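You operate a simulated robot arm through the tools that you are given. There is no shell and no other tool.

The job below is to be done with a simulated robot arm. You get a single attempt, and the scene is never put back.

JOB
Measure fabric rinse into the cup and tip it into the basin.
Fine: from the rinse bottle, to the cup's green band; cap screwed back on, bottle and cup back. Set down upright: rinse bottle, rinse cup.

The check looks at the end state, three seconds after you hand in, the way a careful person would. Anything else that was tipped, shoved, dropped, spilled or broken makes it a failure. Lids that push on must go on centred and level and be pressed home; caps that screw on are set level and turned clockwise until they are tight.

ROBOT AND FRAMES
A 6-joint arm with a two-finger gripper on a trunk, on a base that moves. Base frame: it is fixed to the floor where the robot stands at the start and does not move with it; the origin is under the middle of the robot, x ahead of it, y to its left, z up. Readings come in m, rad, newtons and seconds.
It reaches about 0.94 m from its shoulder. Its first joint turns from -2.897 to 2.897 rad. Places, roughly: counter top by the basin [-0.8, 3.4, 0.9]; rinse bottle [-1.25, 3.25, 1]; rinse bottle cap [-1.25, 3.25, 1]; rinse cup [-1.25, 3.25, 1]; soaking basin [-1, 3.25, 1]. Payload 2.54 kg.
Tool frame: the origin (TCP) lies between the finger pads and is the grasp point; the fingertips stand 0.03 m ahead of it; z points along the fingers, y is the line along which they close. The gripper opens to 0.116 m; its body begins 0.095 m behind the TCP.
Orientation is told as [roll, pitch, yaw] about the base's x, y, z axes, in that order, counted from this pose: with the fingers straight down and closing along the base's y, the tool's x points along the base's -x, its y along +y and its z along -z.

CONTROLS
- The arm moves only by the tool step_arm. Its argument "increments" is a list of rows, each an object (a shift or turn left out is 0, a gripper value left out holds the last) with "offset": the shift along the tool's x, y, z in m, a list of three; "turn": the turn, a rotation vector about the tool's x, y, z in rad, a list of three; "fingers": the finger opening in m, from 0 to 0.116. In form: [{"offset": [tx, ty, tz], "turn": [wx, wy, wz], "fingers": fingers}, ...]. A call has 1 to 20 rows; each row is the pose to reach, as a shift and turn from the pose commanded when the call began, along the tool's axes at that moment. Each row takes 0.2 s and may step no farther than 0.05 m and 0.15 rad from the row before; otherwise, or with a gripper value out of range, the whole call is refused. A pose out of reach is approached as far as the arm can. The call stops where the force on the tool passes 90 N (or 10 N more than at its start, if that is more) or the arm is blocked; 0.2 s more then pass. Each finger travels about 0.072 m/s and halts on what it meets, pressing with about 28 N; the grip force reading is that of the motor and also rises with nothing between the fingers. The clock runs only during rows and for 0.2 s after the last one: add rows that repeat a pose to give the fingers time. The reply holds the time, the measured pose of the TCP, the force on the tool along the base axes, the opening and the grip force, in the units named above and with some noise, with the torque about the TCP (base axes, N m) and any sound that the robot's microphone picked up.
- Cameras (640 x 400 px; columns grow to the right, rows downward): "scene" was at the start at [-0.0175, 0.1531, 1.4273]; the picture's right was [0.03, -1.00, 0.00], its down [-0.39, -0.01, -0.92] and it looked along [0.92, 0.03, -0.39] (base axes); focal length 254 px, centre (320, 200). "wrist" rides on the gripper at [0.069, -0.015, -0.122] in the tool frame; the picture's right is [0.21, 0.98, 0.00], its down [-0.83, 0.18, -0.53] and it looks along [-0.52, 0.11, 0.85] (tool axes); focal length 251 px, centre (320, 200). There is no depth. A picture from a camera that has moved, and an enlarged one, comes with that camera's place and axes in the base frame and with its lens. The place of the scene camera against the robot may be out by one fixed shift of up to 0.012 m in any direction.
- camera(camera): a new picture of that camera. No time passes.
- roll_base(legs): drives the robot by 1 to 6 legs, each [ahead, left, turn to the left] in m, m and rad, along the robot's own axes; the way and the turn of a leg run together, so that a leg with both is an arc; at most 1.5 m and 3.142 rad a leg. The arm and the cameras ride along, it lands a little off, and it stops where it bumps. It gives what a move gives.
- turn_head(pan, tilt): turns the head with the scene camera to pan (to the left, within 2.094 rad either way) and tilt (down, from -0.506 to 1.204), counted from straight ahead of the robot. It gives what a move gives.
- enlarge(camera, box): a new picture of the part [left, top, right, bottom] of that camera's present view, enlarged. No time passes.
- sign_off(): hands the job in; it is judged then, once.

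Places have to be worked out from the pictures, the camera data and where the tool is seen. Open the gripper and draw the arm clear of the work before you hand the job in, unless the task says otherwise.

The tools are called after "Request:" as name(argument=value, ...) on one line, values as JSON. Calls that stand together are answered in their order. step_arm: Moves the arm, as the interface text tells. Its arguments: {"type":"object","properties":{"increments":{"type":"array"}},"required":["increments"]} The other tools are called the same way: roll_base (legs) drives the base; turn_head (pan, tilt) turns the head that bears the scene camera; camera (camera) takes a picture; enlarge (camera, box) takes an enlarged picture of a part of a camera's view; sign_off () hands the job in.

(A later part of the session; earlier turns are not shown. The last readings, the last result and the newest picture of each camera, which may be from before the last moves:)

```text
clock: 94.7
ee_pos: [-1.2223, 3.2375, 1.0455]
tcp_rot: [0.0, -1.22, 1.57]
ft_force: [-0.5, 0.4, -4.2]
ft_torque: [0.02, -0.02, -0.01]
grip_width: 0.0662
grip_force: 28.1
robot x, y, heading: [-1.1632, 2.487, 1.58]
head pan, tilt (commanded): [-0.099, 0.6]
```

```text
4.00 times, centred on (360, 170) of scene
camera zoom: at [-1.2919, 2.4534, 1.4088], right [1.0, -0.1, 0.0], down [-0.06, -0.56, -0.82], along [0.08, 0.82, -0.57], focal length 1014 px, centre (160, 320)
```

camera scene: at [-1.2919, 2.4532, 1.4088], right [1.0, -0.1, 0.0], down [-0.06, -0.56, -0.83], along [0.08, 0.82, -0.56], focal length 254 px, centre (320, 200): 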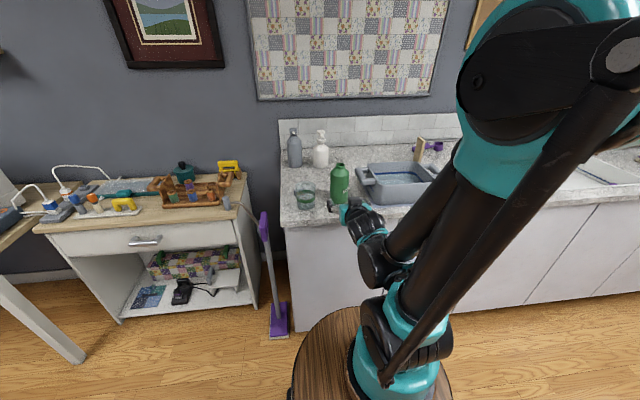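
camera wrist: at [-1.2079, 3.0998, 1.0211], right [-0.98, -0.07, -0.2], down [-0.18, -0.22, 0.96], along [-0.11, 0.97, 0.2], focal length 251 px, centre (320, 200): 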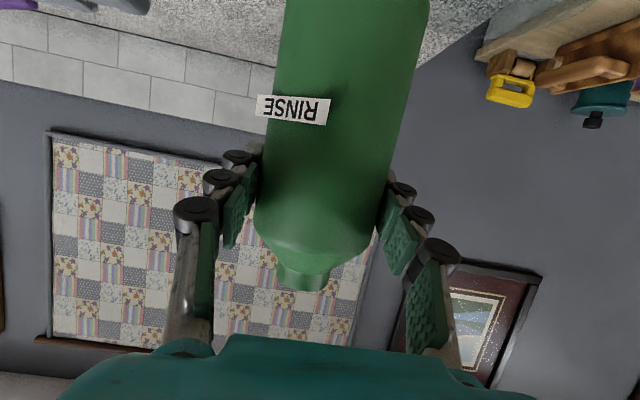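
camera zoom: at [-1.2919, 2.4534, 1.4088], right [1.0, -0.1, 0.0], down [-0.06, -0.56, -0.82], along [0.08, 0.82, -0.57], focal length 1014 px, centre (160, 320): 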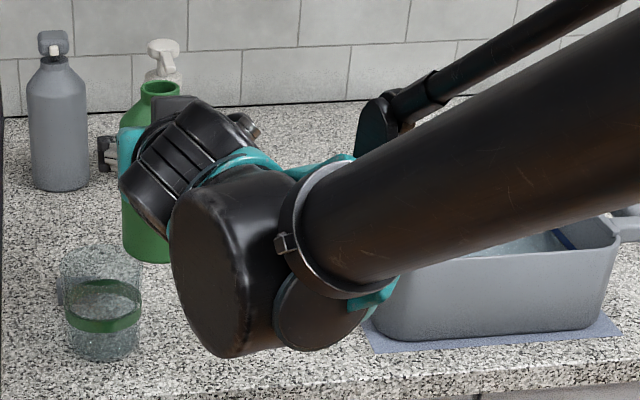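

All clear: cup visible, bottle over its right side. I start tipping left (negative about tool z), first 0.5 rad.

Request:
step_arm(increments=[{"turn": [0, 0, -0.1]}, {"turn": [0, 0, -0.2]}, {"turn": [0, 0, -0.3]}, {"turn": [0, 0, -0.4]}, {"turn": [0, 0, -0.5]}])

Request:
enlarge(camera="scene", box=[280, 140, 408, 220])

Request:
camera(camera="wrist")

```text
clock: 95.9
ee_pos: [-1.2233, 3.237, 1.0459]
tcp_rot: [-0.921, -0.966, 2.582]
ft_force: [0.0, -0.8, -3.3]
ft_torque: [-0.01, 0.07, -0.01]
grip_width: 0.0659
grip_force: 27.9
robot x, y, heading: [-1.1568, 2.4858, 1.569]
head pan, tilt (commanded): [-0.099, 0.6]
```

```text
5.00 times, centred on (344, 180) of scene
camera zoom: at [-1.2919, 2.4534, 1.4088], right [1.0, -0.1, 0.0], down [-0.06, -0.56, -0.82], along [0.08, 0.82, -0.57], focal length 1268 px, centre (200, 300)
```

zoom: 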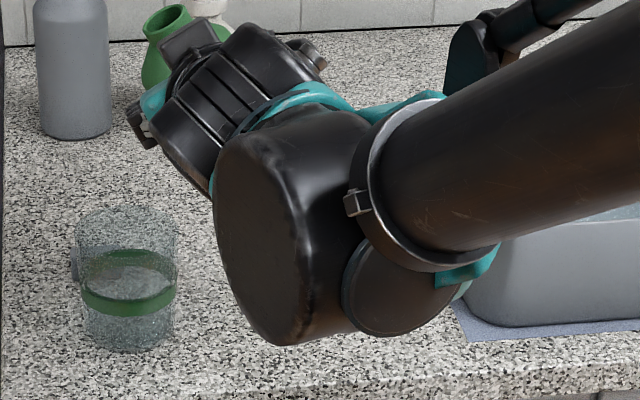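

```text
taken
camera wrist: at [-1.176, 3.1053, 1.037], right [-0.75, -0.23, -0.62], down [-0.56, -0.28, 0.78], along [-0.35, 0.93, 0.09], focal length 251 px, centre (320, 200)
```

wrist: 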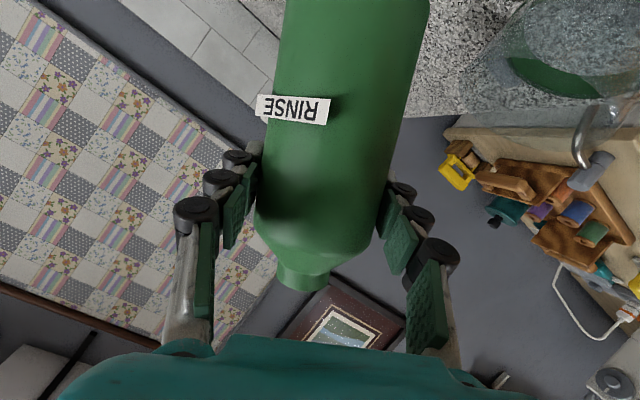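

Tipping goes as planned, with the mouth heading over the cup. I lower 3 cm and tip on to about 0.8 rad.

Request:
step_arm(increments=[{"offset": [0.00825, 0.0045, 0.0034]}, {"offset": [0.0165, 0.009, 0.0068]}, {"offset": [0.02475, 0.0135, 0.0103]}, {"offset": [0.02475, 0.0135, 0.0103], "turn": [0, 0, -0.08]}, {"offset": [0.02475, 0.0135, 0.0103], "turn": [0, 0, -0.15]}, {"offset": [0.02475, 0.0135, 0.0103], "turn": [0, 0, -0.2]}, {"offset": [0.02475, 0.0135, 0.0103], "turn": [0, 0, -0.25]}, {"offset": [0.02475, 0.0135, 0.0103], "turn": [0, 0, -0.3]}])

Request:
enlarge(camera="scene", box=[280, 140, 408, 220])

Request:
camera(camera="wrist")

```text
clock: 97.7
ee_pos: [-1.223, 3.2364, 1.0152]
tcp_rot: [-1.099, -0.712, 2.821]
ft_force: [0.0, -0.2, -4.5]
ft_torque: [-0.04, 0.12, 0.01]
grip_width: 0.0659
grip_force: 27.8
robot x, y, heading: [-1.1602, 2.4837, 1.569]
head pan, tilt (commanded): [-0.099, 0.6]
```

```text
5.00 times, centred on (344, 180) of scene
camera zoom: at [-1.2919, 2.4534, 1.4088], right [1.0, -0.1, 0.0], down [-0.06, -0.56, -0.82], along [0.08, 0.82, -0.57], focal length 1268 px, centre (200, 300)
```

zoom: 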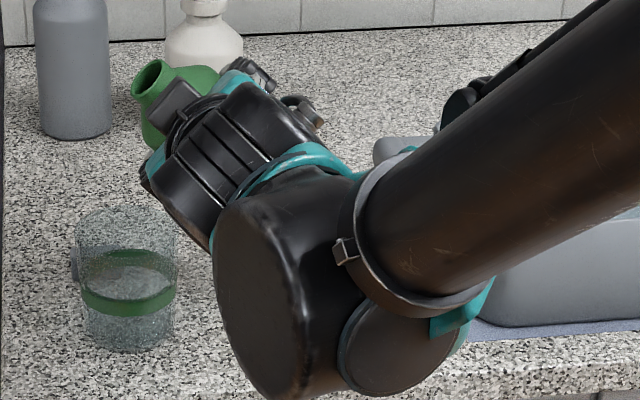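

```text
taken
camera wrist: at [-1.1624, 3.1098, 1.0216], right [-0.53, -0.29, -0.8], down [-0.72, -0.35, 0.6], along [-0.45, 0.89, -0.03], focal length 251 px, centre (320, 200)
```

wrist: 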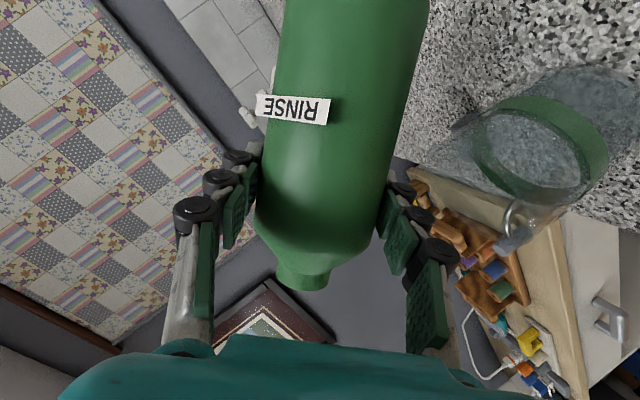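

No flow yet at 0.8 rad; the mouth is over the cup. I tip on a little, to about 1.0 rad.

Request:
step_arm(increments=[{"turn": [0, 0, -0.05]}, {"turn": [0, 0, -0.1]}, {"turn": [0, 0, -0.15]}, {"turn": [0, 0, -0.2]}, {"turn": [0, 0, -0.2]}])

Request:
enlarge(camera="scene", box=[280, 140, 408, 220])

Request:
enlarge(camera="wrist", box=[400, 30, 640, 230])

```text
clock: 98.9
ee_pos: [-1.2221, 3.2376, 1.0163]
tcp_rot: [-1.162, -0.533, 2.927]
ft_force: [-0.6, 0.1, -3.7]
ft_torque: [-0.04, 0.09, 0.02]
grip_width: 0.0658
grip_force: 27.7
robot x, y, heading: [-1.1621, 2.4872, 1.572]
head pan, tilt (commanded): [-0.099, 0.6]
```

```text
5.00 times, centred on (344, 180) of scene
camera zoom: at [-1.2919, 2.4534, 1.4088], right [1.0, -0.1, 0.0], down [-0.06, -0.56, -0.82], along [0.08, 0.82, -0.57], focal length 1268 px, centre (200, 300)
```

zoom: 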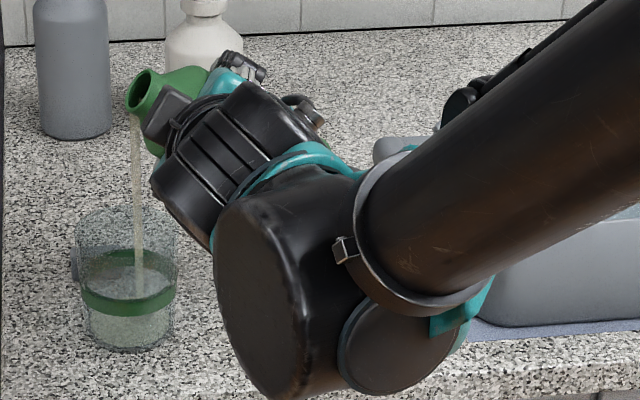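

```text
2.00 times, centred on (520, 130) of wrist
camera zoom: at [-1.1558, 3.1151, 1.0334], right [-0.35, -0.32, -0.88], down [-0.79, -0.4, 0.46], along [-0.5, 0.86, -0.12], focal length 503 px, centre (-80, 340)
```

zoom: 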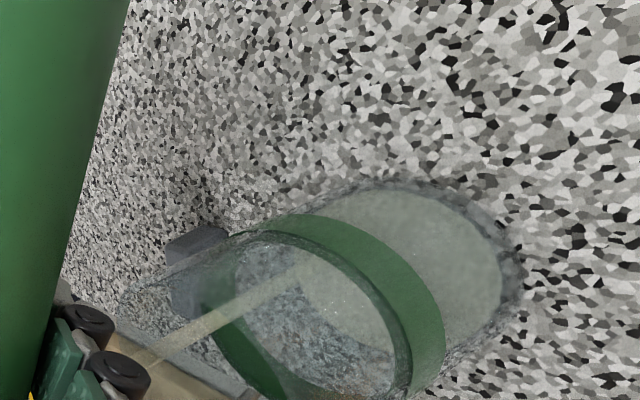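

The stream has begun and falls well inside the cup. I hold this tilt for a moment and look at the level.

Request:
step_arm(increments=[{"turn": [0, 0, 0]}])

Request:
enlarge(camera="scene", box=[285, 170, 333, 218])

Request:
enlarge(camera="wrist", box=[400, 30, 640, 230])

```text
clock: 99.3
ee_pos: [-1.2227, 3.2378, 1.0151]
tcp_rot: [-1.161, -0.533, 2.926]
ft_force: [0.4, 0.5, -3.4]
ft_torque: [0.0, 0.07, -0.04]
grip_width: 0.0663
grip_force: 28.2
robot x, y, heading: [-1.1605, 2.4816, 1.57]
head pan, tilt (commanded): [-0.099, 0.6]
```

```text
8.33 times, centred on (309, 194) of scene
camera zoom: at [-1.2919, 2.4534, 1.4088], right [1.0, -0.1, 0.0], down [-0.06, -0.56, -0.82], along [0.08, 0.82, -0.57], focal length 2113 px, centre (412, 250)
```

zoom: 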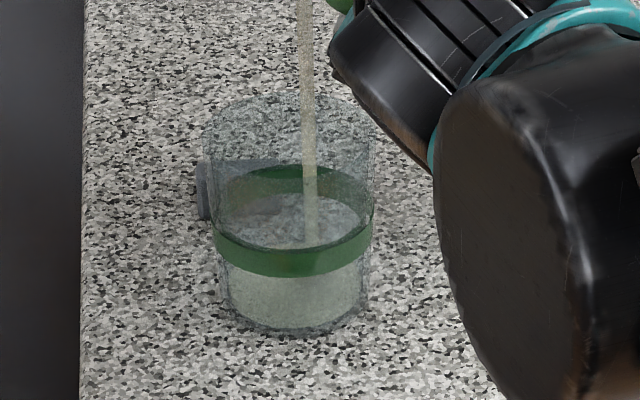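

```text
2.00 times, centred on (520, 130) of wrist
camera zoom: at [-1.1558, 3.1151, 1.0334], right [-0.35, -0.32, -0.88], down [-0.79, -0.4, 0.46], along [-0.5, 0.86, -0.12], focal length 503 px, centre (-80, 340)
```

zoom: 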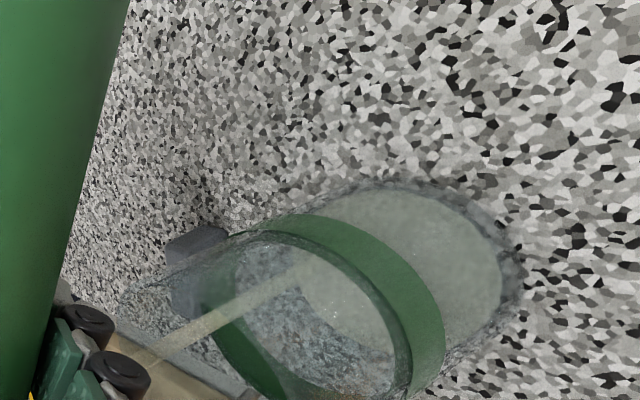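

A shallow pool has formed at the bottom of the cup. I hold for a full second and compare the level.

Request:
step_arm(increments=[{"turn": [0, 0, 0]}, {"turn": [0, 0, 0]}, {"turn": [0, 0, 0]}, {"turn": [0, 0, 0]}])

Request:
enlarge(camera="scene", box=[285, 170, 333, 218])

Request:
enlarge(camera="wrist", box=[400, 30, 640, 230])

```text
clock: 100.3
ee_pos: [-1.2227, 3.238, 1.0161]
tcp_rot: [-1.16, -0.531, 2.926]
ft_force: [-1.0, 1.2, -3.1]
ft_torque: [-0.01, 0.04, 0.0]
grip_width: 0.066
grip_force: 27.3
robot x, y, heading: [-1.1642, 2.4856, 1.57]
head pan, tilt (commanded): [-0.099, 0.6]
```

```text
8.33 times, centred on (309, 194) of scene
camera zoom: at [-1.2919, 2.4534, 1.4088], right [1.0, -0.1, 0.0], down [-0.06, -0.56, -0.82], along [0.08, 0.82, -0.57], focal length 2113 px, centre (412, 250)
```

zoom: 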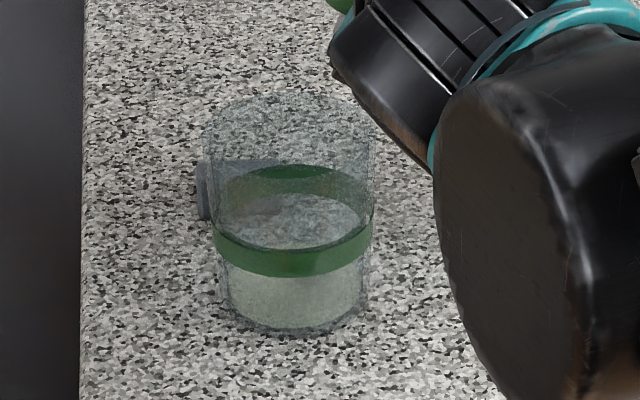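

```text
2.00 times, centred on (520, 130) of wrist
camera zoom: at [-1.1558, 3.1151, 1.0334], right [-0.35, -0.32, -0.88], down [-0.79, -0.4, 0.46], along [-0.5, 0.86, -0.12], focal length 503 px, centre (-80, 340)
```

zoom: 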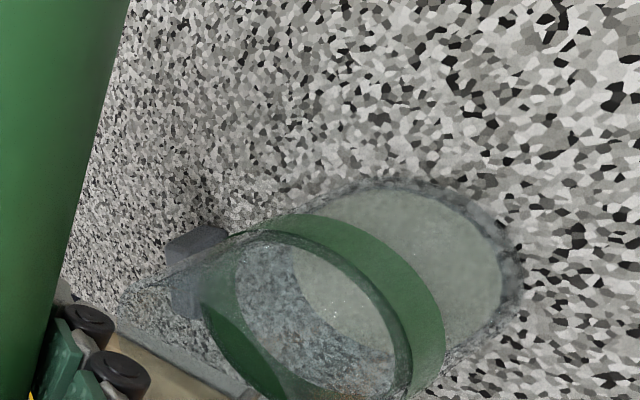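

The flow stopped by itself at this tilt, leaving a shallow pool. I tip 0.08 rad further and hold.

Request:
step_arm(increments=[{"turn": [0, 0, -0.04]}, {"turn": [0, 0, -0.08]}, {"turn": [0, 0, -0.08]}, {"turn": [0, 0, -0.08]}, {"turn": [0, 0, -0.08]}])

Request:
enlarge(camera="scene", box=[285, 170, 333, 218])

Request:
enlarge(camera="wrist", box=[400, 30, 640, 230])

```text
clock: 101.5
ee_pos: [-1.2224, 3.2371, 1.0146]
tcp_rot: [-1.179, -0.46, 2.961]
ft_force: [-0.3, -0.6, -4.2]
ft_torque: [-0.04, 0.11, -0.03]
grip_width: 0.0659
grip_force: 27.7
robot x, y, heading: [-1.162, 2.4852, 1.573]
head pan, tilt (commanded): [-0.099, 0.6]
```

```text
8.33 times, centred on (309, 194) of scene
camera zoom: at [-1.2919, 2.4534, 1.4088], right [1.0, -0.1, 0.0], down [-0.06, -0.56, -0.82], along [0.08, 0.82, -0.57], focal length 2113 px, centre (412, 250)
```

zoom: 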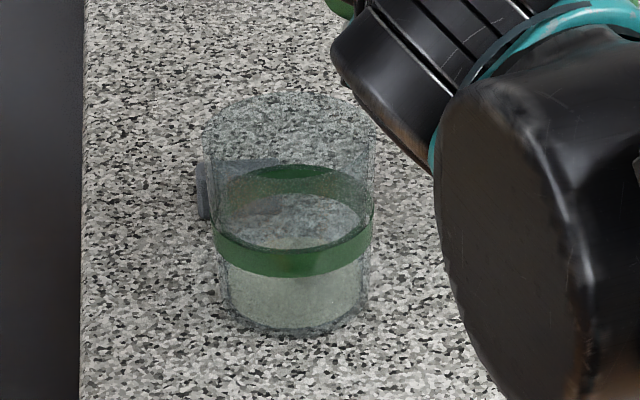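

```text
2.00 times, centred on (520, 130) of wrist
camera zoom: at [-1.154, 3.1163, 1.0385], right [-0.27, -0.33, -0.9], down [-0.81, -0.42, 0.4], along [-0.51, 0.84, -0.15], focal length 503 px, centre (-80, 340)
```

zoom: 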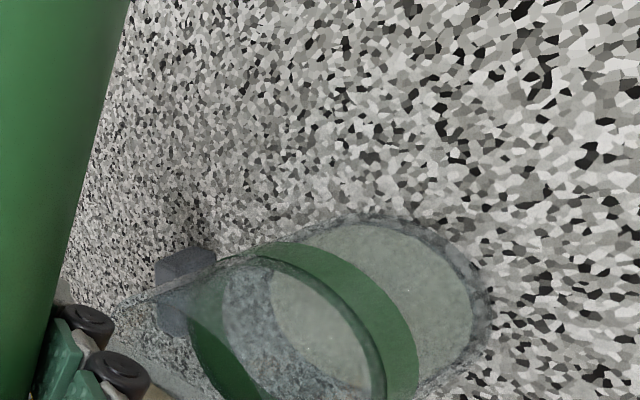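

The pool grew a little and the flow stopped again. I tip another 0.08 rad and hold.

Request:
step_arm(increments=[{"turn": [0, 0, -0.04]}, {"turn": [0, 0, -0.08]}, {"turn": [0, 0, -0.08]}, {"turn": [0, 0, -0.08]}, {"turn": [0, 0, -0.08]}])

Request:
enlarge(camera="scene", box=[285, 170, 333, 218])

Request:
enlarge(camera="wrist", box=[400, 30, 640, 230])

```text
clock: 102.7
ee_pos: [-1.2221, 3.2362, 1.0156]
tcp_rot: [-1.191, -0.383, 2.994]
ft_force: [-0.4, 0.5, -3.4]
ft_torque: [0.01, 0.09, 0.0]
grip_width: 0.0661
grip_force: 27.5
robot x, y, heading: [-1.1573, 2.4831, 1.567]
head pan, tilt (commanded): [-0.099, 0.6]
```

```text
8.33 times, centred on (309, 194) of scene
camera zoom: at [-1.2919, 2.4534, 1.4088], right [1.0, -0.1, 0.0], down [-0.06, -0.56, -0.82], along [0.08, 0.82, -0.57], focal length 2113 px, centre (412, 250)
```

zoom: 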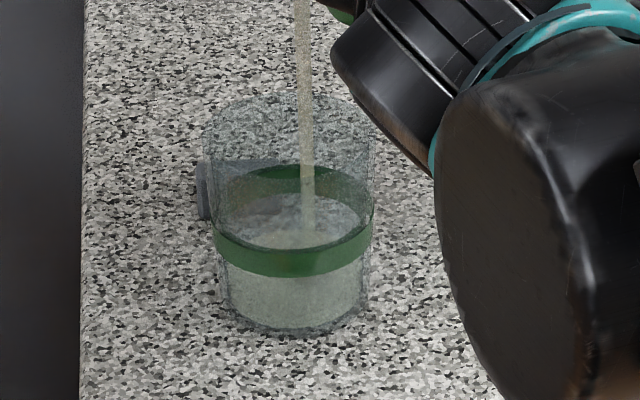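

```text
2.00 times, centred on (520, 130) of wrist
camera zoom: at [-1.1527, 3.1174, 1.0434], right [-0.19, -0.34, -0.92], down [-0.83, -0.45, 0.34], along [-0.52, 0.83, -0.19], focal length 503 px, centre (-80, 340)
```

zoom: 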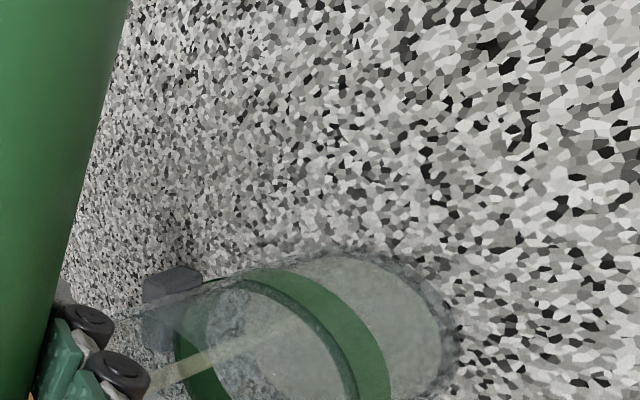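

It flows again and the level is rising. I hold to let this increment run out.

Request:
step_arm(increments=[{"turn": [0, 0, 0]}, {"turn": [0, 0, 0]}, {"turn": [0, 0, 0]}])

Request:
enlarge(camera="scene", box=[285, 170, 333, 218])

Request:
enlarge(camera="wrist", box=[400, 30, 640, 230])

```text
clock: 103.5
ee_pos: [-1.2221, 3.2352, 1.0155]
tcp_rot: [-1.19, -0.384, 2.992]
ft_force: [0.0, 0.9, -3.9]
ft_torque: [-0.02, 0.08, -0.01]
grip_width: 0.0661
grip_force: 27.8
robot x, y, heading: [-1.1602, 2.4865, 1.573]
head pan, tilt (commanded): [-0.099, 0.6]
```

```text
8.33 times, centred on (309, 194) of scene
camera zoom: at [-1.2919, 2.4534, 1.4088], right [1.0, -0.1, 0.0], down [-0.06, -0.56, -0.82], along [0.08, 0.82, -0.57], focal length 2113 px, centre (412, 250)
```

zoom: 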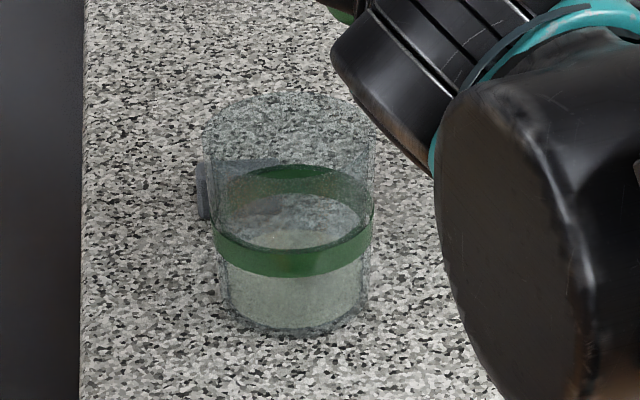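

```text
2.00 times, centred on (520, 130) of wrist
camera zoom: at [-1.1527, 3.1174, 1.0434], right [-0.19, -0.34, -0.92], down [-0.83, -0.45, 0.34], along [-0.52, 0.83, -0.19], focal length 503 px, centre (-80, 340)
```

zoom: 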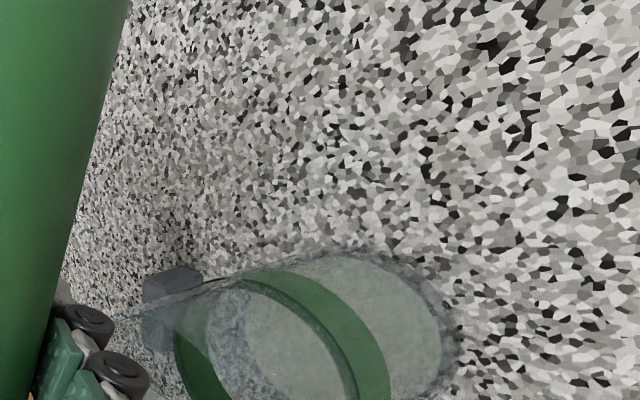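

About a quarter to a third of the way to the band. I tip 0.1 rad further and hold for a second.

Request:
step_arm(increments=[{"turn": [0, 0, -0.05]}, {"turn": [0, 0, -0.1]}, {"turn": [0, 0, -0.1]}, {"turn": [0, 0, -0.1]}, {"turn": [0, 0, -0.1]}, {"turn": [0, 0, -0.1]}])

Request:
enlarge(camera="scene", box=[285, 170, 333, 218])

Request:
enlarge(camera="scene", box=[280, 140, 408, 220])

```text
clock: 104.9
ee_pos: [-1.2223, 3.2372, 1.0169]
tcp_rot: [-1.204, -0.29, 3.031]
ft_force: [-0.3, 0.4, -3.8]
ft_torque: [-0.05, 0.1, 0.04]
grip_width: 0.0658
grip_force: 28.0
robot x, y, heading: [-1.1632, 2.4855, 1.572]
head pan, tilt (commanded): [-0.099, 0.6]
```

```text
8.33 times, centred on (309, 194) of scene
camera zoom: at [-1.2919, 2.4534, 1.4088], right [1.0, -0.1, 0.0], down [-0.06, -0.56, -0.82], along [0.08, 0.82, -0.57], focal length 2113 px, centre (412, 250)
```

zoom: 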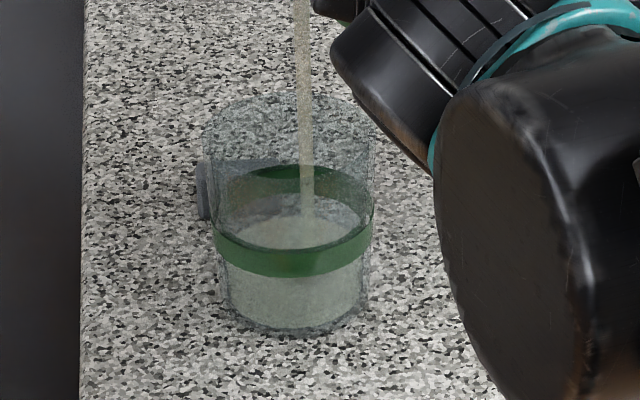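

```text
5.00 times, centred on (344, 180) of scene
camera zoom: at [-1.2919, 2.4534, 1.4088], right [1.0, -0.1, 0.0], down [-0.06, -0.56, -0.82], along [0.08, 0.82, -0.57], focal length 1268 px, centre (200, 300)
```

zoom: 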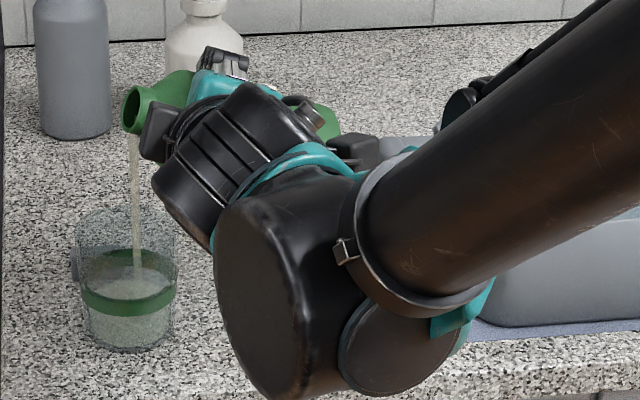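

Level rising steadily, stream well inside. I hold on a little more.

Request:
step_arm(increments=[{"turn": [0, 0, 0]}, {"turn": [0, 0, 0]}, {"turn": [0, 0, 0]}])

Request:
enlarge(camera="scene", box=[285, 170, 333, 218])

Request:
enlarge(camera="wrist", box=[400, 80, 640, 280])

```text
clock: 105.7
ee_pos: [-1.2227, 3.2366, 1.0161]
tcp_rot: [-1.205, -0.291, 3.031]
ft_force: [0.1, -0.5, -3.6]
ft_torque: [-0.01, 0.09, 0.0]
grip_width: 0.066
grip_force: 28.2
robot x, y, heading: [-1.1603, 2.4855, 1.571]
head pan, tilt (commanded): [-0.099, 0.6]
```

```text
8.33 times, centred on (309, 194) of scene
camera zoom: at [-1.2919, 2.4534, 1.4088], right [1.0, -0.1, 0.0], down [-0.06, -0.56, -0.82], along [0.08, 0.82, -0.57], focal length 2113 px, centre (412, 250)
```

zoom: 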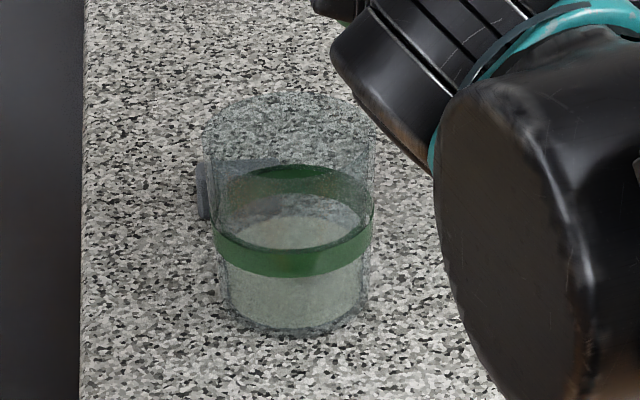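

```text
2.00 times, centred on (520, 180) of wrist
camera zoom: at [-1.1518, 3.1202, 1.0503], right [-0.09, -0.34, -0.93], down [-0.84, -0.47, 0.26], along [-0.53, 0.81, -0.24], focal length 503 px, centre (-80, 240)
```

zoom: 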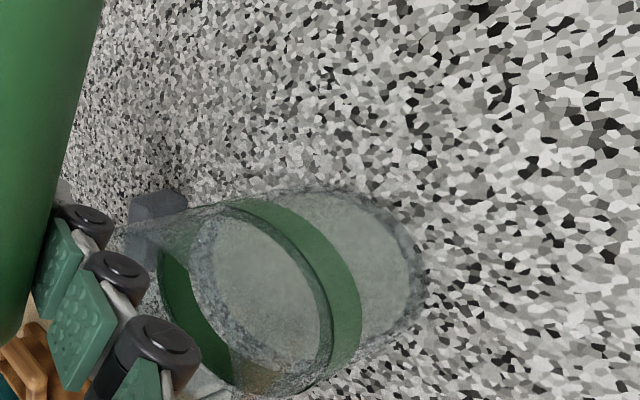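

The surface's back edge stands about 11 mm under the band's lower edge. Another 0.1 rad should raise it some 8 mm.

Request:
step_arm(increments=[{"turn": [0, 0, -0.05]}, {"turn": [0, 0, -0.1]}, {"turn": [0, 0, -0.1]}, {"turn": [0, 0, -0.1]}, {"turn": [0, 0, -0.1]}, {"turn": [0, 0, -0.1]}, {"turn": [0, 0, -0.1]}])

Request:
enlarge(camera="scene", box=[285, 170, 333, 218])

```text
clock: 107.3
ee_pos: [-1.2214, 3.2374, 1.0161]
tcp_rot: [-1.212, -0.197, 3.069]
ft_force: [0.1, -0.9, -2.7]
ft_torque: [-0.03, 0.07, -0.01]
grip_width: 0.0659
grip_force: 27.7
robot x, y, heading: [-1.1573, 2.4817, 1.574]
head pan, tilt (commanded): [-0.099, 0.6]
```

```text
8.33 times, centred on (309, 194) of scene
camera zoom: at [-1.2919, 2.4534, 1.4088], right [1.0, -0.1, 0.0], down [-0.06, -0.56, -0.82], along [0.08, 0.82, -0.57], focal length 2113 px, centre (412, 250)
```

zoom: 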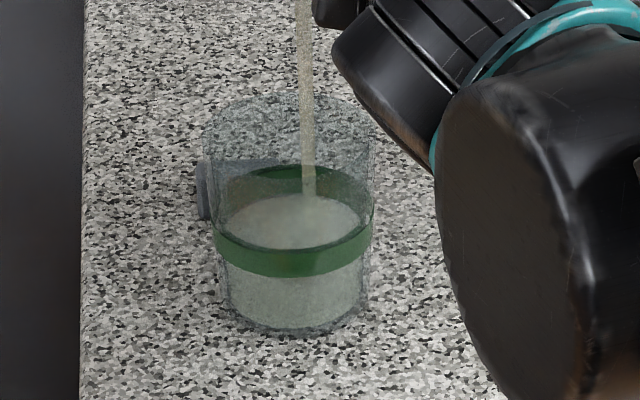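

The level is now just reaching the band's lower edge at the back, still flowing. I hold briefly and look again.

Request:
step_arm(increments=[{"turn": [0, 0, 0]}, {"turn": [0, 0, 0]}])

Request:
enlarge(camera="scene", box=[291, 174, 323, 206])

```text
clock: 107.9
ee_pos: [-1.2221, 3.2371, 1.0156]
tcp_rot: [-1.212, -0.197, 3.068]
ft_force: [0.3, 0.2, -2.3]
ft_torque: [-0.04, 0.11, -0.03]
grip_width: 0.0659
grip_force: 28.4
robot x, y, heading: [-1.1612, 2.4867, 1.571]
head pan, tilt (commanded): [-0.099, 0.6]
```

```text
12.50 times, centred on (307, 190) of scene
camera zoom: at [-1.2919, 2.4534, 1.4088], right [1.0, -0.1, 0.0], down [-0.06, -0.56, -0.82], along [0.08, 0.82, -0.57], focal length 3169 px, centre (482, 325)
```

zoom: 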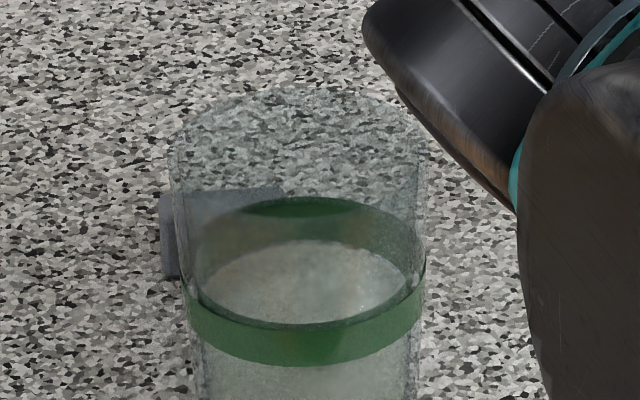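

The surface meets the band's lower edge all round. About 6–7 mm more brings it to mid-band, so I tip 0.06 rad more and let it run out.

Request:
step_arm(increments=[{"turn": [0, 0, -0.03]}, {"turn": [0, 0, -0.06]}, {"turn": [0, 0, -0.06]}, {"turn": [0, 0, -0.06]}, {"turn": [0, 0, -0.06]}, {"turn": [0, 0, -0.06]}])

Request:
enlarge(camera="scene", box=[291, 174, 323, 206])

```text
clock: 109.3
ee_pos: [-1.2219, 3.2373, 1.0155]
tcp_rot: [-1.216, -0.141, 3.09]
ft_force: [0.5, -0.3, -2.9]
ft_torque: [-0.02, 0.04, 0.01]
grip_width: 0.066
grip_force: 27.9
robot x, y, heading: [-1.1642, 2.4858, 1.571]
head pan, tilt (commanded): [-0.099, 0.6]
```

```text
12.50 times, centred on (307, 190) of scene
camera zoom: at [-1.2919, 2.4534, 1.4088], right [1.0, -0.1, 0.0], down [-0.06, -0.56, -0.83], along [0.08, 0.82, -0.57], focal length 3169 px, centre (482, 325)
```

zoom: 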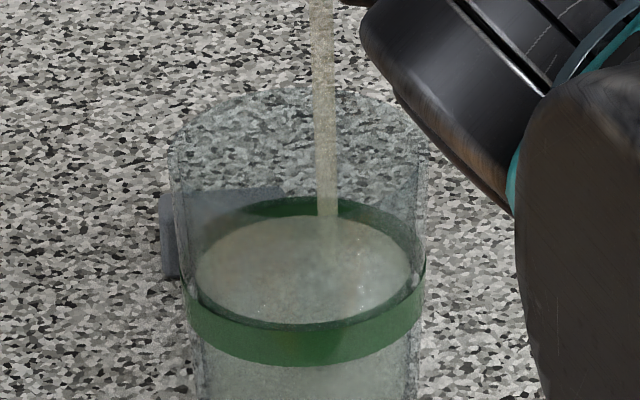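

The surface is at mid-band already and still flowing, so I tip back right away.

Request:
step_arm(increments=[{"turn": [0, 0, 0.15]}, {"turn": [0, 0, 0.3]}, {"turn": [0, 0, 0.45]}, {"turn": [0, 0, 0.55]}])

Request:
enlarge(camera="scene", box=[291, 174, 323, 206])

Request:
enlarge(camera="scene", box=[280, 140, 408, 220])

```text
clock: 110.3
ee_pos: [-1.2229, 3.2355, 1.017]
tcp_rot: [-1.125, -0.65, 2.86]
ft_force: [-0.5, 0.2, -3.1]
ft_torque: [-0.02, 0.09, -0.01]
grip_width: 0.0657
grip_force: 28.1
robot x, y, heading: [-1.1604, 2.4882, 1.569]
head pan, tilt (commanded): [-0.099, 0.6]
```

```text
12.50 times, centred on (307, 190) of scene
camera zoom: at [-1.2919, 2.4534, 1.4088], right [1.0, -0.1, 0.0], down [-0.06, -0.56, -0.83], along [0.08, 0.82, -0.57], focal length 3169 px, centre (482, 325)
```

zoom: 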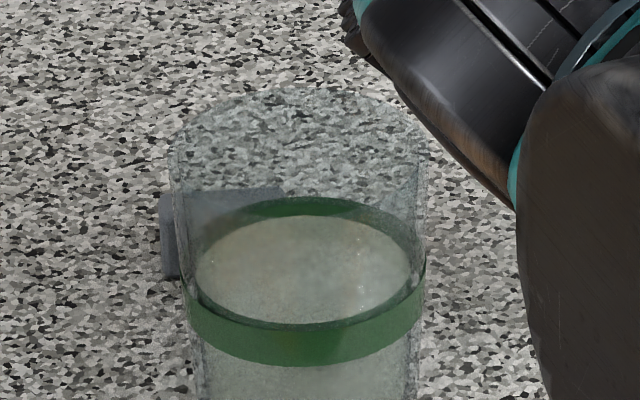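

```text
5.00 times, centred on (344, 180) of scene
camera zoom: at [-1.2919, 2.4534, 1.4088], right [1.0, -0.1, 0.0], down [-0.06, -0.56, -0.83], along [0.08, 0.82, -0.57], focal length 1268 px, centre (200, 300)
```

zoom: 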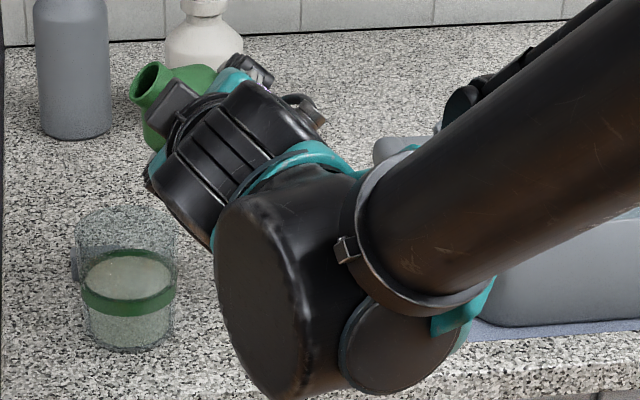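

The level sits in the middle of the green band and nothing was spilled. I raise the bottle 5 cm (so its base clears the cup) and then bring it upright.

Request:
step_arm(increments=[{"offset": [-0.0151, -0.018, -0.0086]}, {"offset": [-0.0303, -0.0359, -0.0171]}, {"offset": [-0.0333, -0.0395, -0.0188], "turn": [0, 0, 0.12]}, {"offset": [-0.0333, -0.0395, -0.0188], "turn": [0, 0, 0.25]}, {"offset": [-0.0333, -0.0395, -0.0188], "turn": [0, 0, 0.38]}, {"offset": [-0.0333, -0.0395, -0.0188], "turn": [0, 0, 0.51]}, {"offset": [-0.0333, -0.0395, -0.0188], "turn": [0, 0, 0.64]}, {"offset": [-0.0333, -0.0395, -0.0188], "turn": [0, 0, 0.76]}, {"offset": [-0.0333, -0.0395, -0.0188], "turn": [0, 0, 0.87]}, {"offset": [-0.0333, -0.0395, -0.0188], "turn": [0, 0, 0.87]}])

Request:
enlarge(camera="scene", box=[280, 120, 440, 220])

Request:
camera(camera="wrist")

```text
clock: 112.5
ee_pos: [-1.223, 3.236, 1.0713]
tcp_rot: [0.003, -1.219, 1.568]
ft_force: [0.3, -0.3, -2.6]
ft_torque: [-0.02, 0.01, 0.01]
grip_width: 0.066
grip_force: 28.0
robot x, y, heading: [-1.1613, 2.4844, 1.569]
head pan, tilt (commanded): [-0.099, 0.6]
```

```text
4.00 times, centred on (360, 170) of scene
camera zoom: at [-1.2919, 2.4534, 1.4088], right [1.0, -0.1, 0.0], down [-0.06, -0.56, -0.83], along [0.08, 0.82, -0.57], focal length 1014 px, centre (160, 320)
```

zoom: 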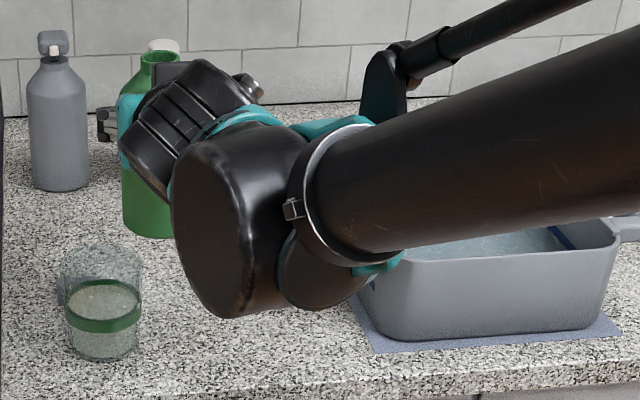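

```text
taken
camera wrist: at [-1.2078, 3.0989, 1.047], right [-0.98, -0.07, -0.2], down [-0.18, -0.22, 0.96], along [-0.11, 0.97, 0.2], focal length 251 px, centre (320, 200)
```

wrist: 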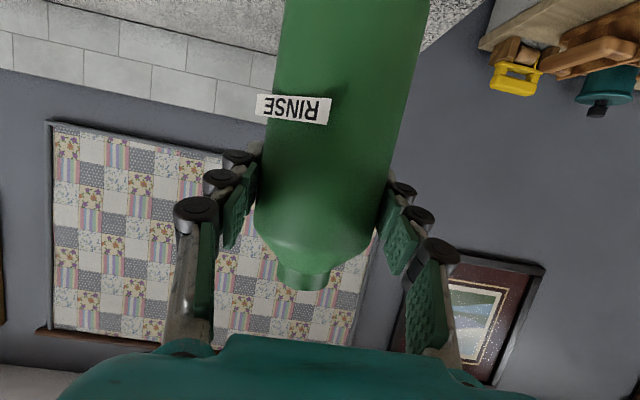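

Upright again. I carry the bottle back to the right above its place and lower it to just above the counter.

Request:
step_arm(increments=[{"offset": [-0.001, -0.03, 0.0025]}, {"offset": [-0.0027, -0.071, 0.0075]}, {"offset": [-0.0027, -0.071, 0.0075]}, {"offset": [0.03, -0.071, 0.0194]}, {"offset": [0.065, -0.071, 0.0322]}, {"offset": [0.09, -0.071, 0.0414]}, {"offset": [0.1, -0.071, 0.045]}, {"offset": [0.1, -0.071, 0.045]}])

```text
clock: 114.3
ee_pos: [-1.1532, 3.2464, 0.9634]
tcp_rot: [0.0, -1.22, 1.572]
ft_force: [1.0, -0.3, -3.4]
ft_torque: [-0.04, 0.01, -0.01]
grip_width: 0.066
grip_force: 28.4
robot x, y, heading: [-1.1609, 2.4822, 1.57]
head pan, tilt (commanded): [-0.099, 0.6]
```

Held weight now 3.4 N and z 0.963; the bottle stood at TCP z≈0.956. I lower the last millimetres watching for contact.

Request:
step_arm(increments=[{"offset": [0.0019, 0, 0.0007]}, {"offset": [0.0038, 0, 0.0014]}, {"offset": [0.0047, 0, 0.0017]}])

```text
clock: 115.1
ee_pos: [-1.1516, 3.2461, 0.9571]
tcp_rot: [-0.001, -1.222, 1.571]
ft_force: [0.7, 0.0, -1.1]
ft_torque: [0.03, 0.06, 0.04]
grip_width: 0.0661
grip_force: 28.0
robot x, y, heading: [-1.1619, 2.4901, 1.565]
head pan, tilt (commanded): [-0.099, 0.6]
```

Force dropped to -1.1 N, so it is touching down. One more millimetre.

Request:
step_arm(increments=[{"offset": [0.0009, 0, 0.0003]}, {"offset": [0.0014, 0, 0.0005]}])

```text
clock: 115.7
ee_pos: [-1.1515, 3.2453, 0.9557]
tcp_rot: [-0.002, -1.223, 1.572]
ft_force: [9.4, -1.8, 25.5]
ft_torque: [0.09, -0.09, -0.01]
grip_width: 0.0661
grip_force: 27.8
robot x, y, heading: [-1.1619, 2.4874, 1.568]
head pan, tilt (commanded): [-0.099, 0.6]
```

The bottle is firmly on the counter (25 N). I ease off slightly, open the fingers and check before backing out.

Request:
step_arm(increments=[{"offset": [-0.0008, 0, -0.0003]}, {"offset": [-0.0008, 0, -0.0003], "fingers": 0.075}, {"offset": [-0.0008, 0, -0.0003], "fingers": 0.088}, {"offset": [-0.0008, 0, -0.0003], "fingers": 0.088}])

Request:
camera(camera="wrist")

```text
clock: 116.7
ee_pos: [-1.1516, 3.2449, 0.9563]
tcp_rot: [-0.002, -1.22, 1.573]
ft_force: [0.8, -0.8, 0.3]
ft_torque: [0.0, 0.02, -0.05]
grip_width: 0.088
grip_force: 0.0
robot x, y, heading: [-1.1582, 2.4874, 1.574]
head pan, tilt (commanded): [-0.099, 0.6]
```

```text
taken
camera wrist: at [-1.1358, 3.1074, 0.9322], right [-0.98, -0.07, -0.2], down [-0.18, -0.22, 0.96], along [-0.11, 0.97, 0.2], focal length 251 px, centre (320, 200)
```

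wrist: 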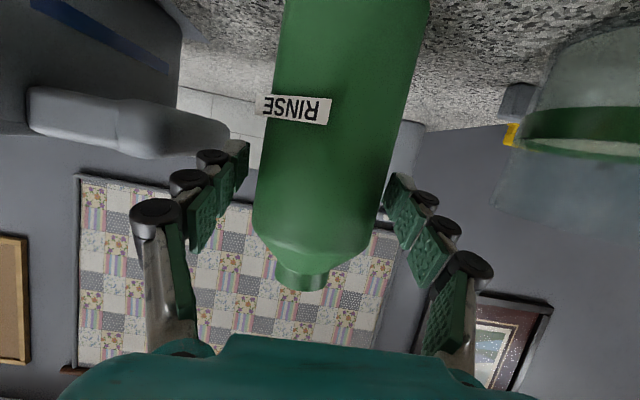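

Bottle is free and standing. I enlarge the wrist's side view of the cup to verify the level against the band.

Request:
enlarge(camera="wrist", box=[480, 60, 640, 220])

```text
2.50 times, centred on (560, 140) of wrist
camera zoom: at [-1.1358, 3.1074, 0.9322], right [-0.98, -0.07, -0.2], down [-0.18, -0.22, 0.96], along [-0.11, 0.97, 0.2], focal length 629 px, centre (-280, 350)
```

zoom: 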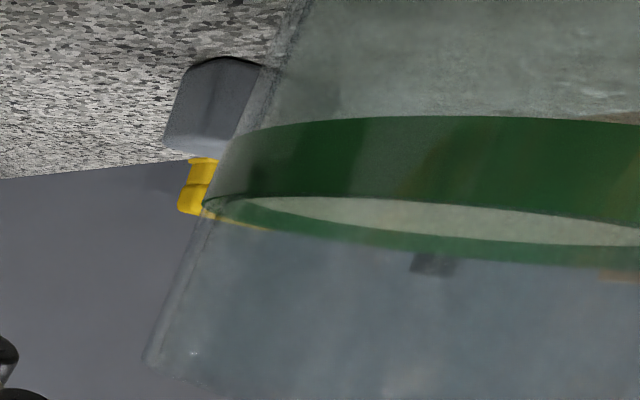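

The surface lies within the band in this view as well. I back straight out from the bottle and rise to a safe height.

Request:
step_arm(increments=[{"offset": [0.0117, 0, -0.0319]}, {"offset": [0.0275, 0, -0.0751]}, {"offset": [0.0447, 0, -0.1221]}, {"offset": [0.0025, 0, -0.1375]}, {"offset": [-0.0398, 0, -0.1529]}, {"offset": [-0.082, 0, -0.1684]}, {"offset": [-0.1243, 0, -0.1838]}, {"offset": [-0.1665, 0, -0.1993]}, {"offset": [-0.1665, 0, -0.1993]}])

Request:
camera(camera="scene")

```text
clock: 118.7
ee_pos: [-1.1552, 3.1126, 1.1796]
tcp_rot: [0.001, -1.221, 1.571]
ft_force: [-0.1, 0.3, -0.3]
ft_torque: [-0.02, 0.0, 0.01]
grip_width: 0.088
grip_force: 0.0
robot x, y, heading: [-1.1594, 2.4861, 1.575]
head pan, tilt (commanded): [-0.099, 0.6]
```

```text
taken
camera scene: at [-1.2919, 2.4533, 1.4088], right [1.0, -0.1, 0.0], down [-0.06, -0.56, -0.83], along [0.08, 0.82, -0.56], focal length 254 px, centre (320, 200)
```

scene: 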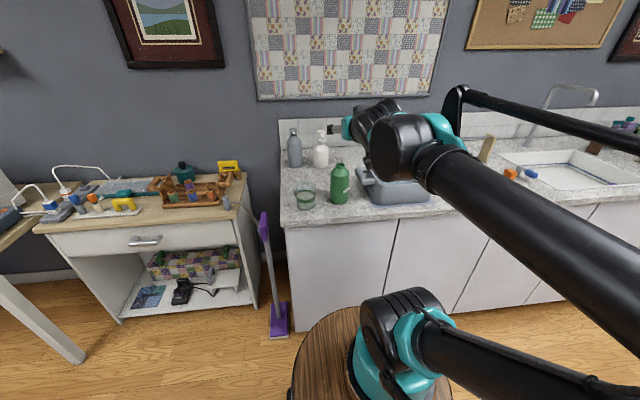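

Clear of the bottle. To have the camera above instead of under the gripper for the low cup grasp, I test whether the wrist can roll −π here, in free air.

Request:
step_arm(increments=[{"turn": [0, 0, -0.15]}, {"turn": [0, 0, -0.3]}, {"turn": [0, 0, -0.45]}, {"turn": [0, 0, -0.6]}, {"turn": [0, 0, -0.75]}, {"turn": [0, 0, -0.9]}, {"turn": [0, 0, -1.05]}, {"turn": [0, 0, -1.2]}, {"turn": [0, 0, -1.35]}, {"turn": [0, 0, -1.5]}, {"turn": [0, 0, -1.65]}, {"turn": [0, 0, -1.8]}, {"turn": [0, 0, -1.95]}, {"turn": [0, 0, -2.1]}, {"turn": [0, 0, -2.25]}, {"turn": [0, 0, -2.4]}, {"turn": [0, 0, -2.55]}, {"turn": [0, 0, -2.7]}, {"turn": [0, 0, -2.85]}, {"turn": [0, 0, -3.0]}])

Request:
camera(camera="wrist")

```text
clock: 122.9
ee_pos: [-1.1511, 3.1149, 1.1815]
tcp_rot: [-0.364, 1.193, -1.957]
ft_force: [0.2, 0.4, 0.4]
ft_torque: [0.02, -0.02, -0.05]
grip_width: 0.0881
grip_force: 0.1
robot x, y, heading: [-1.1585, 2.4845, 1.576]
head pan, tilt (commanded): [-0.099, 0.6]
```

```text
taken
camera wrist: at [-1.156, 3.0249, 1.2875], right [1.0, 0.03, 0.07], down [0.07, -0.79, -0.61], along [0.04, 0.61, -0.79], focal length 251 px, centre (320, 200)
```

wrist: 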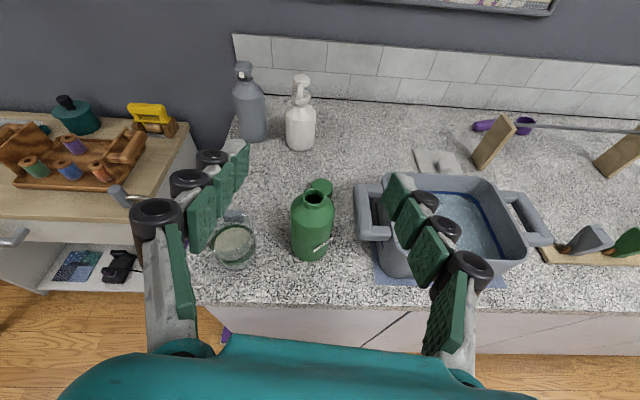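

Rolling −3.0 rad works and gives a fine upright view. I complete the half turn, flatten the pitch to about 12°, and look at the cup.

Request:
step_arm(increments=[{"turn": [0, 0, -0.0708]}, {"turn": [0, 0, -0.1416]}])

Request:
step_arm(increments=[{"turn": [0, 0.07, 0]}, {"turn": [0, 0.14, 0]}])

Request:
camera(camera="wrist")

Request:
enlarge(camera="wrist", box=[160, 180, 400, 330])

```text
clock: 123.5
ee_pos: [-1.1513, 3.1148, 1.181]
tcp_rot: [0.005, 1.219, -1.566]
ft_force: [-0.3, -0.3, -0.5]
ft_torque: [0.0, 0.01, 0.02]
grip_width: 0.0882
grip_force: 0.1
robot x, y, heading: [-1.1589, 2.4858, 1.569]
head pan, tilt (commanded): [-0.099, 0.6]
```

```text
clock: 124.1
ee_pos: [-1.1512, 3.1147, 1.1808]
tcp_rot: [0.002, 1.362, -1.567]
ft_force: [0.6, 0.1, -0.3]
ft_torque: [0.01, -0.02, 0.02]
grip_width: 0.0883
grip_force: 0.1
robot x, y, heading: [-1.1578, 2.4835, 1.571]
head pan, tilt (commanded): [-0.099, 0.6]
```

```text
taken
camera wrist: at [-1.1662, 3.0109, 1.2724], right [0.98, 0.05, 0.21], down [0.18, -0.69, -0.7], along [0.11, 0.72, -0.69], focal length 251 px, centre (320, 200)
```

wrist: 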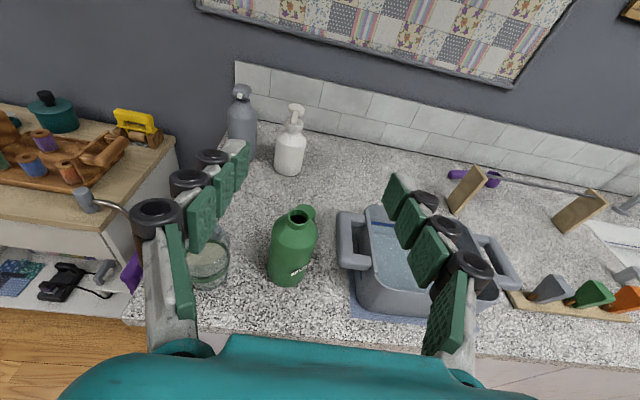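

```text
2.67 times, centred on (280, 255) of wrist
camera zoom: at [-1.1662, 3.0109, 1.2724], right [0.98, 0.05, 0.21], down [0.18, -0.69, -0.7], along [0.11, 0.72, -0.69], focal length 670 px, centre (427, 53)
```

zoom: 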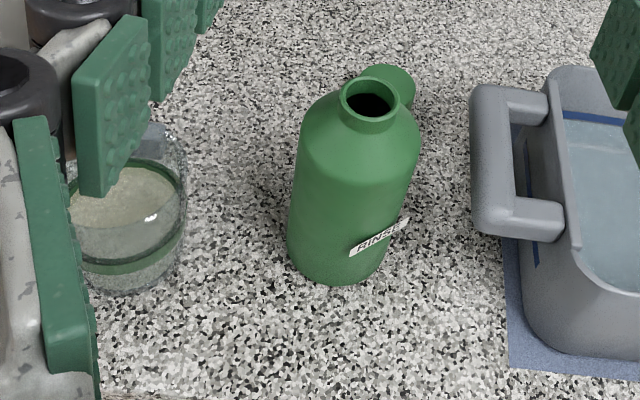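

The cup, liquid and open bottle are well in view. I go to a pre-grasp point in front of the cup, about (-1.276, 3.085, 0.90), first sideways at height and then down.

Request:
step_arm(increments=[{"offset": [-0.002, -0.042, -0.01]}, {"offset": [-0.004, -0.084, -0.02]}, {"offset": [-0.0062, -0.1248, -0.0293]}, {"offset": [-0.05, -0.1248, -0.02]}, {"offset": [-0.095, -0.1248, -0.0104]}, {"offset": [-0.14, -0.1248, -0.0008]}, {"offset": [-0.185, -0.1248, 0.0087]}, {"offset": [-0.23, -0.1248, 0.0183]}, {"offset": [-0.265, -0.1248, 0.0258]}, {"offset": [-0.2808, -0.1248, 0.0291]}])

Request:
camera(camera="wrist")

Request:
camera(camera="scene")

```text
clock: 126.3
ee_pos: [-1.2769, 3.0877, 0.9475]
tcp_rot: [0.002, 1.359, -1.57]
ft_force: [-1.0, -0.5, -0.1]
ft_torque: [0.01, 0.0, 0.0]
grip_width: 0.0882
grip_force: 0.1
out of reach, approached as far as the arm can: row 9, 10
robot x, y, heading: [-1.1633, 2.4868, 1.569]
head pan, tilt (commanded): [-0.099, 0.6]
```

```text
taken
camera wrist: at [-1.2915, 2.9839, 1.0398], right [0.98, 0.05, 0.21], down [0.18, -0.7, -0.69], along [0.11, 0.72, -0.69], focal length 251 px, centre (320, 200)
```

wrist: 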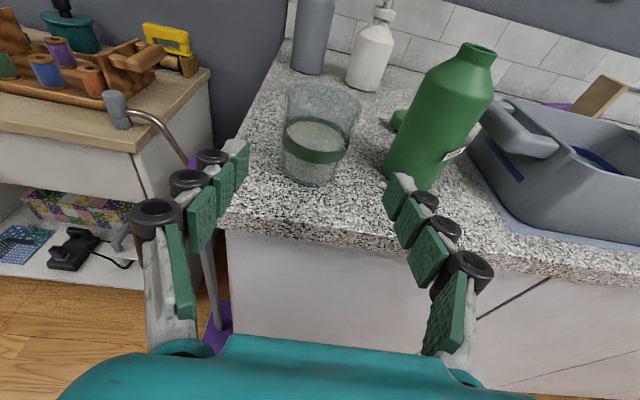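

```text
taken
camera scene: at [-1.2919, 2.4533, 1.4088], right [1.0, -0.1, 0.0], down [-0.06, -0.56, -0.83], along [0.08, 0.82, -0.56], focal length 254 px, centre (320, 200)
```

scene: 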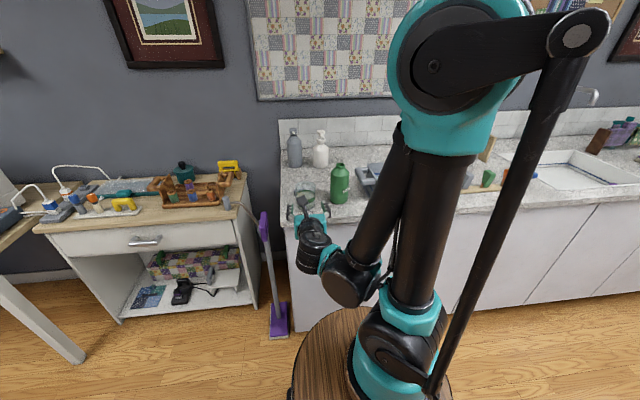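

The arm cannot fold that close and low; I'd better come down onto the cup from above, as with the bottle. First I enlarge this view to fix the cup's centre.

Request:
enlarge(camera="wrist", box=[260, 70, 388, 200])

```text
3.08 times, centred on (324, 135) of wrist
camera zoom: at [-1.2915, 2.9839, 1.0398], right [0.98, 0.05, 0.21], down [0.18, -0.7, -0.69], along [0.11, 0.72, -0.69], focal length 774 px, centre (308, 400)
```

zoom: 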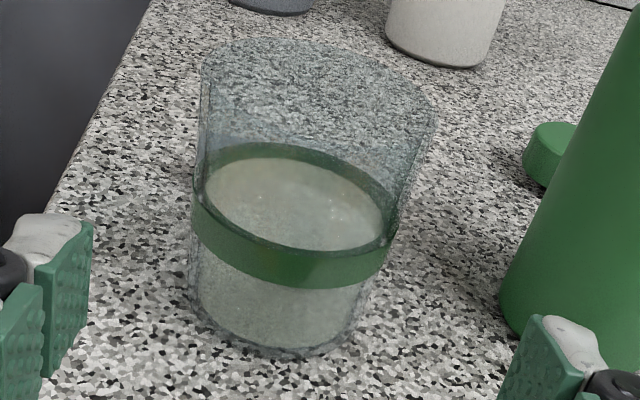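

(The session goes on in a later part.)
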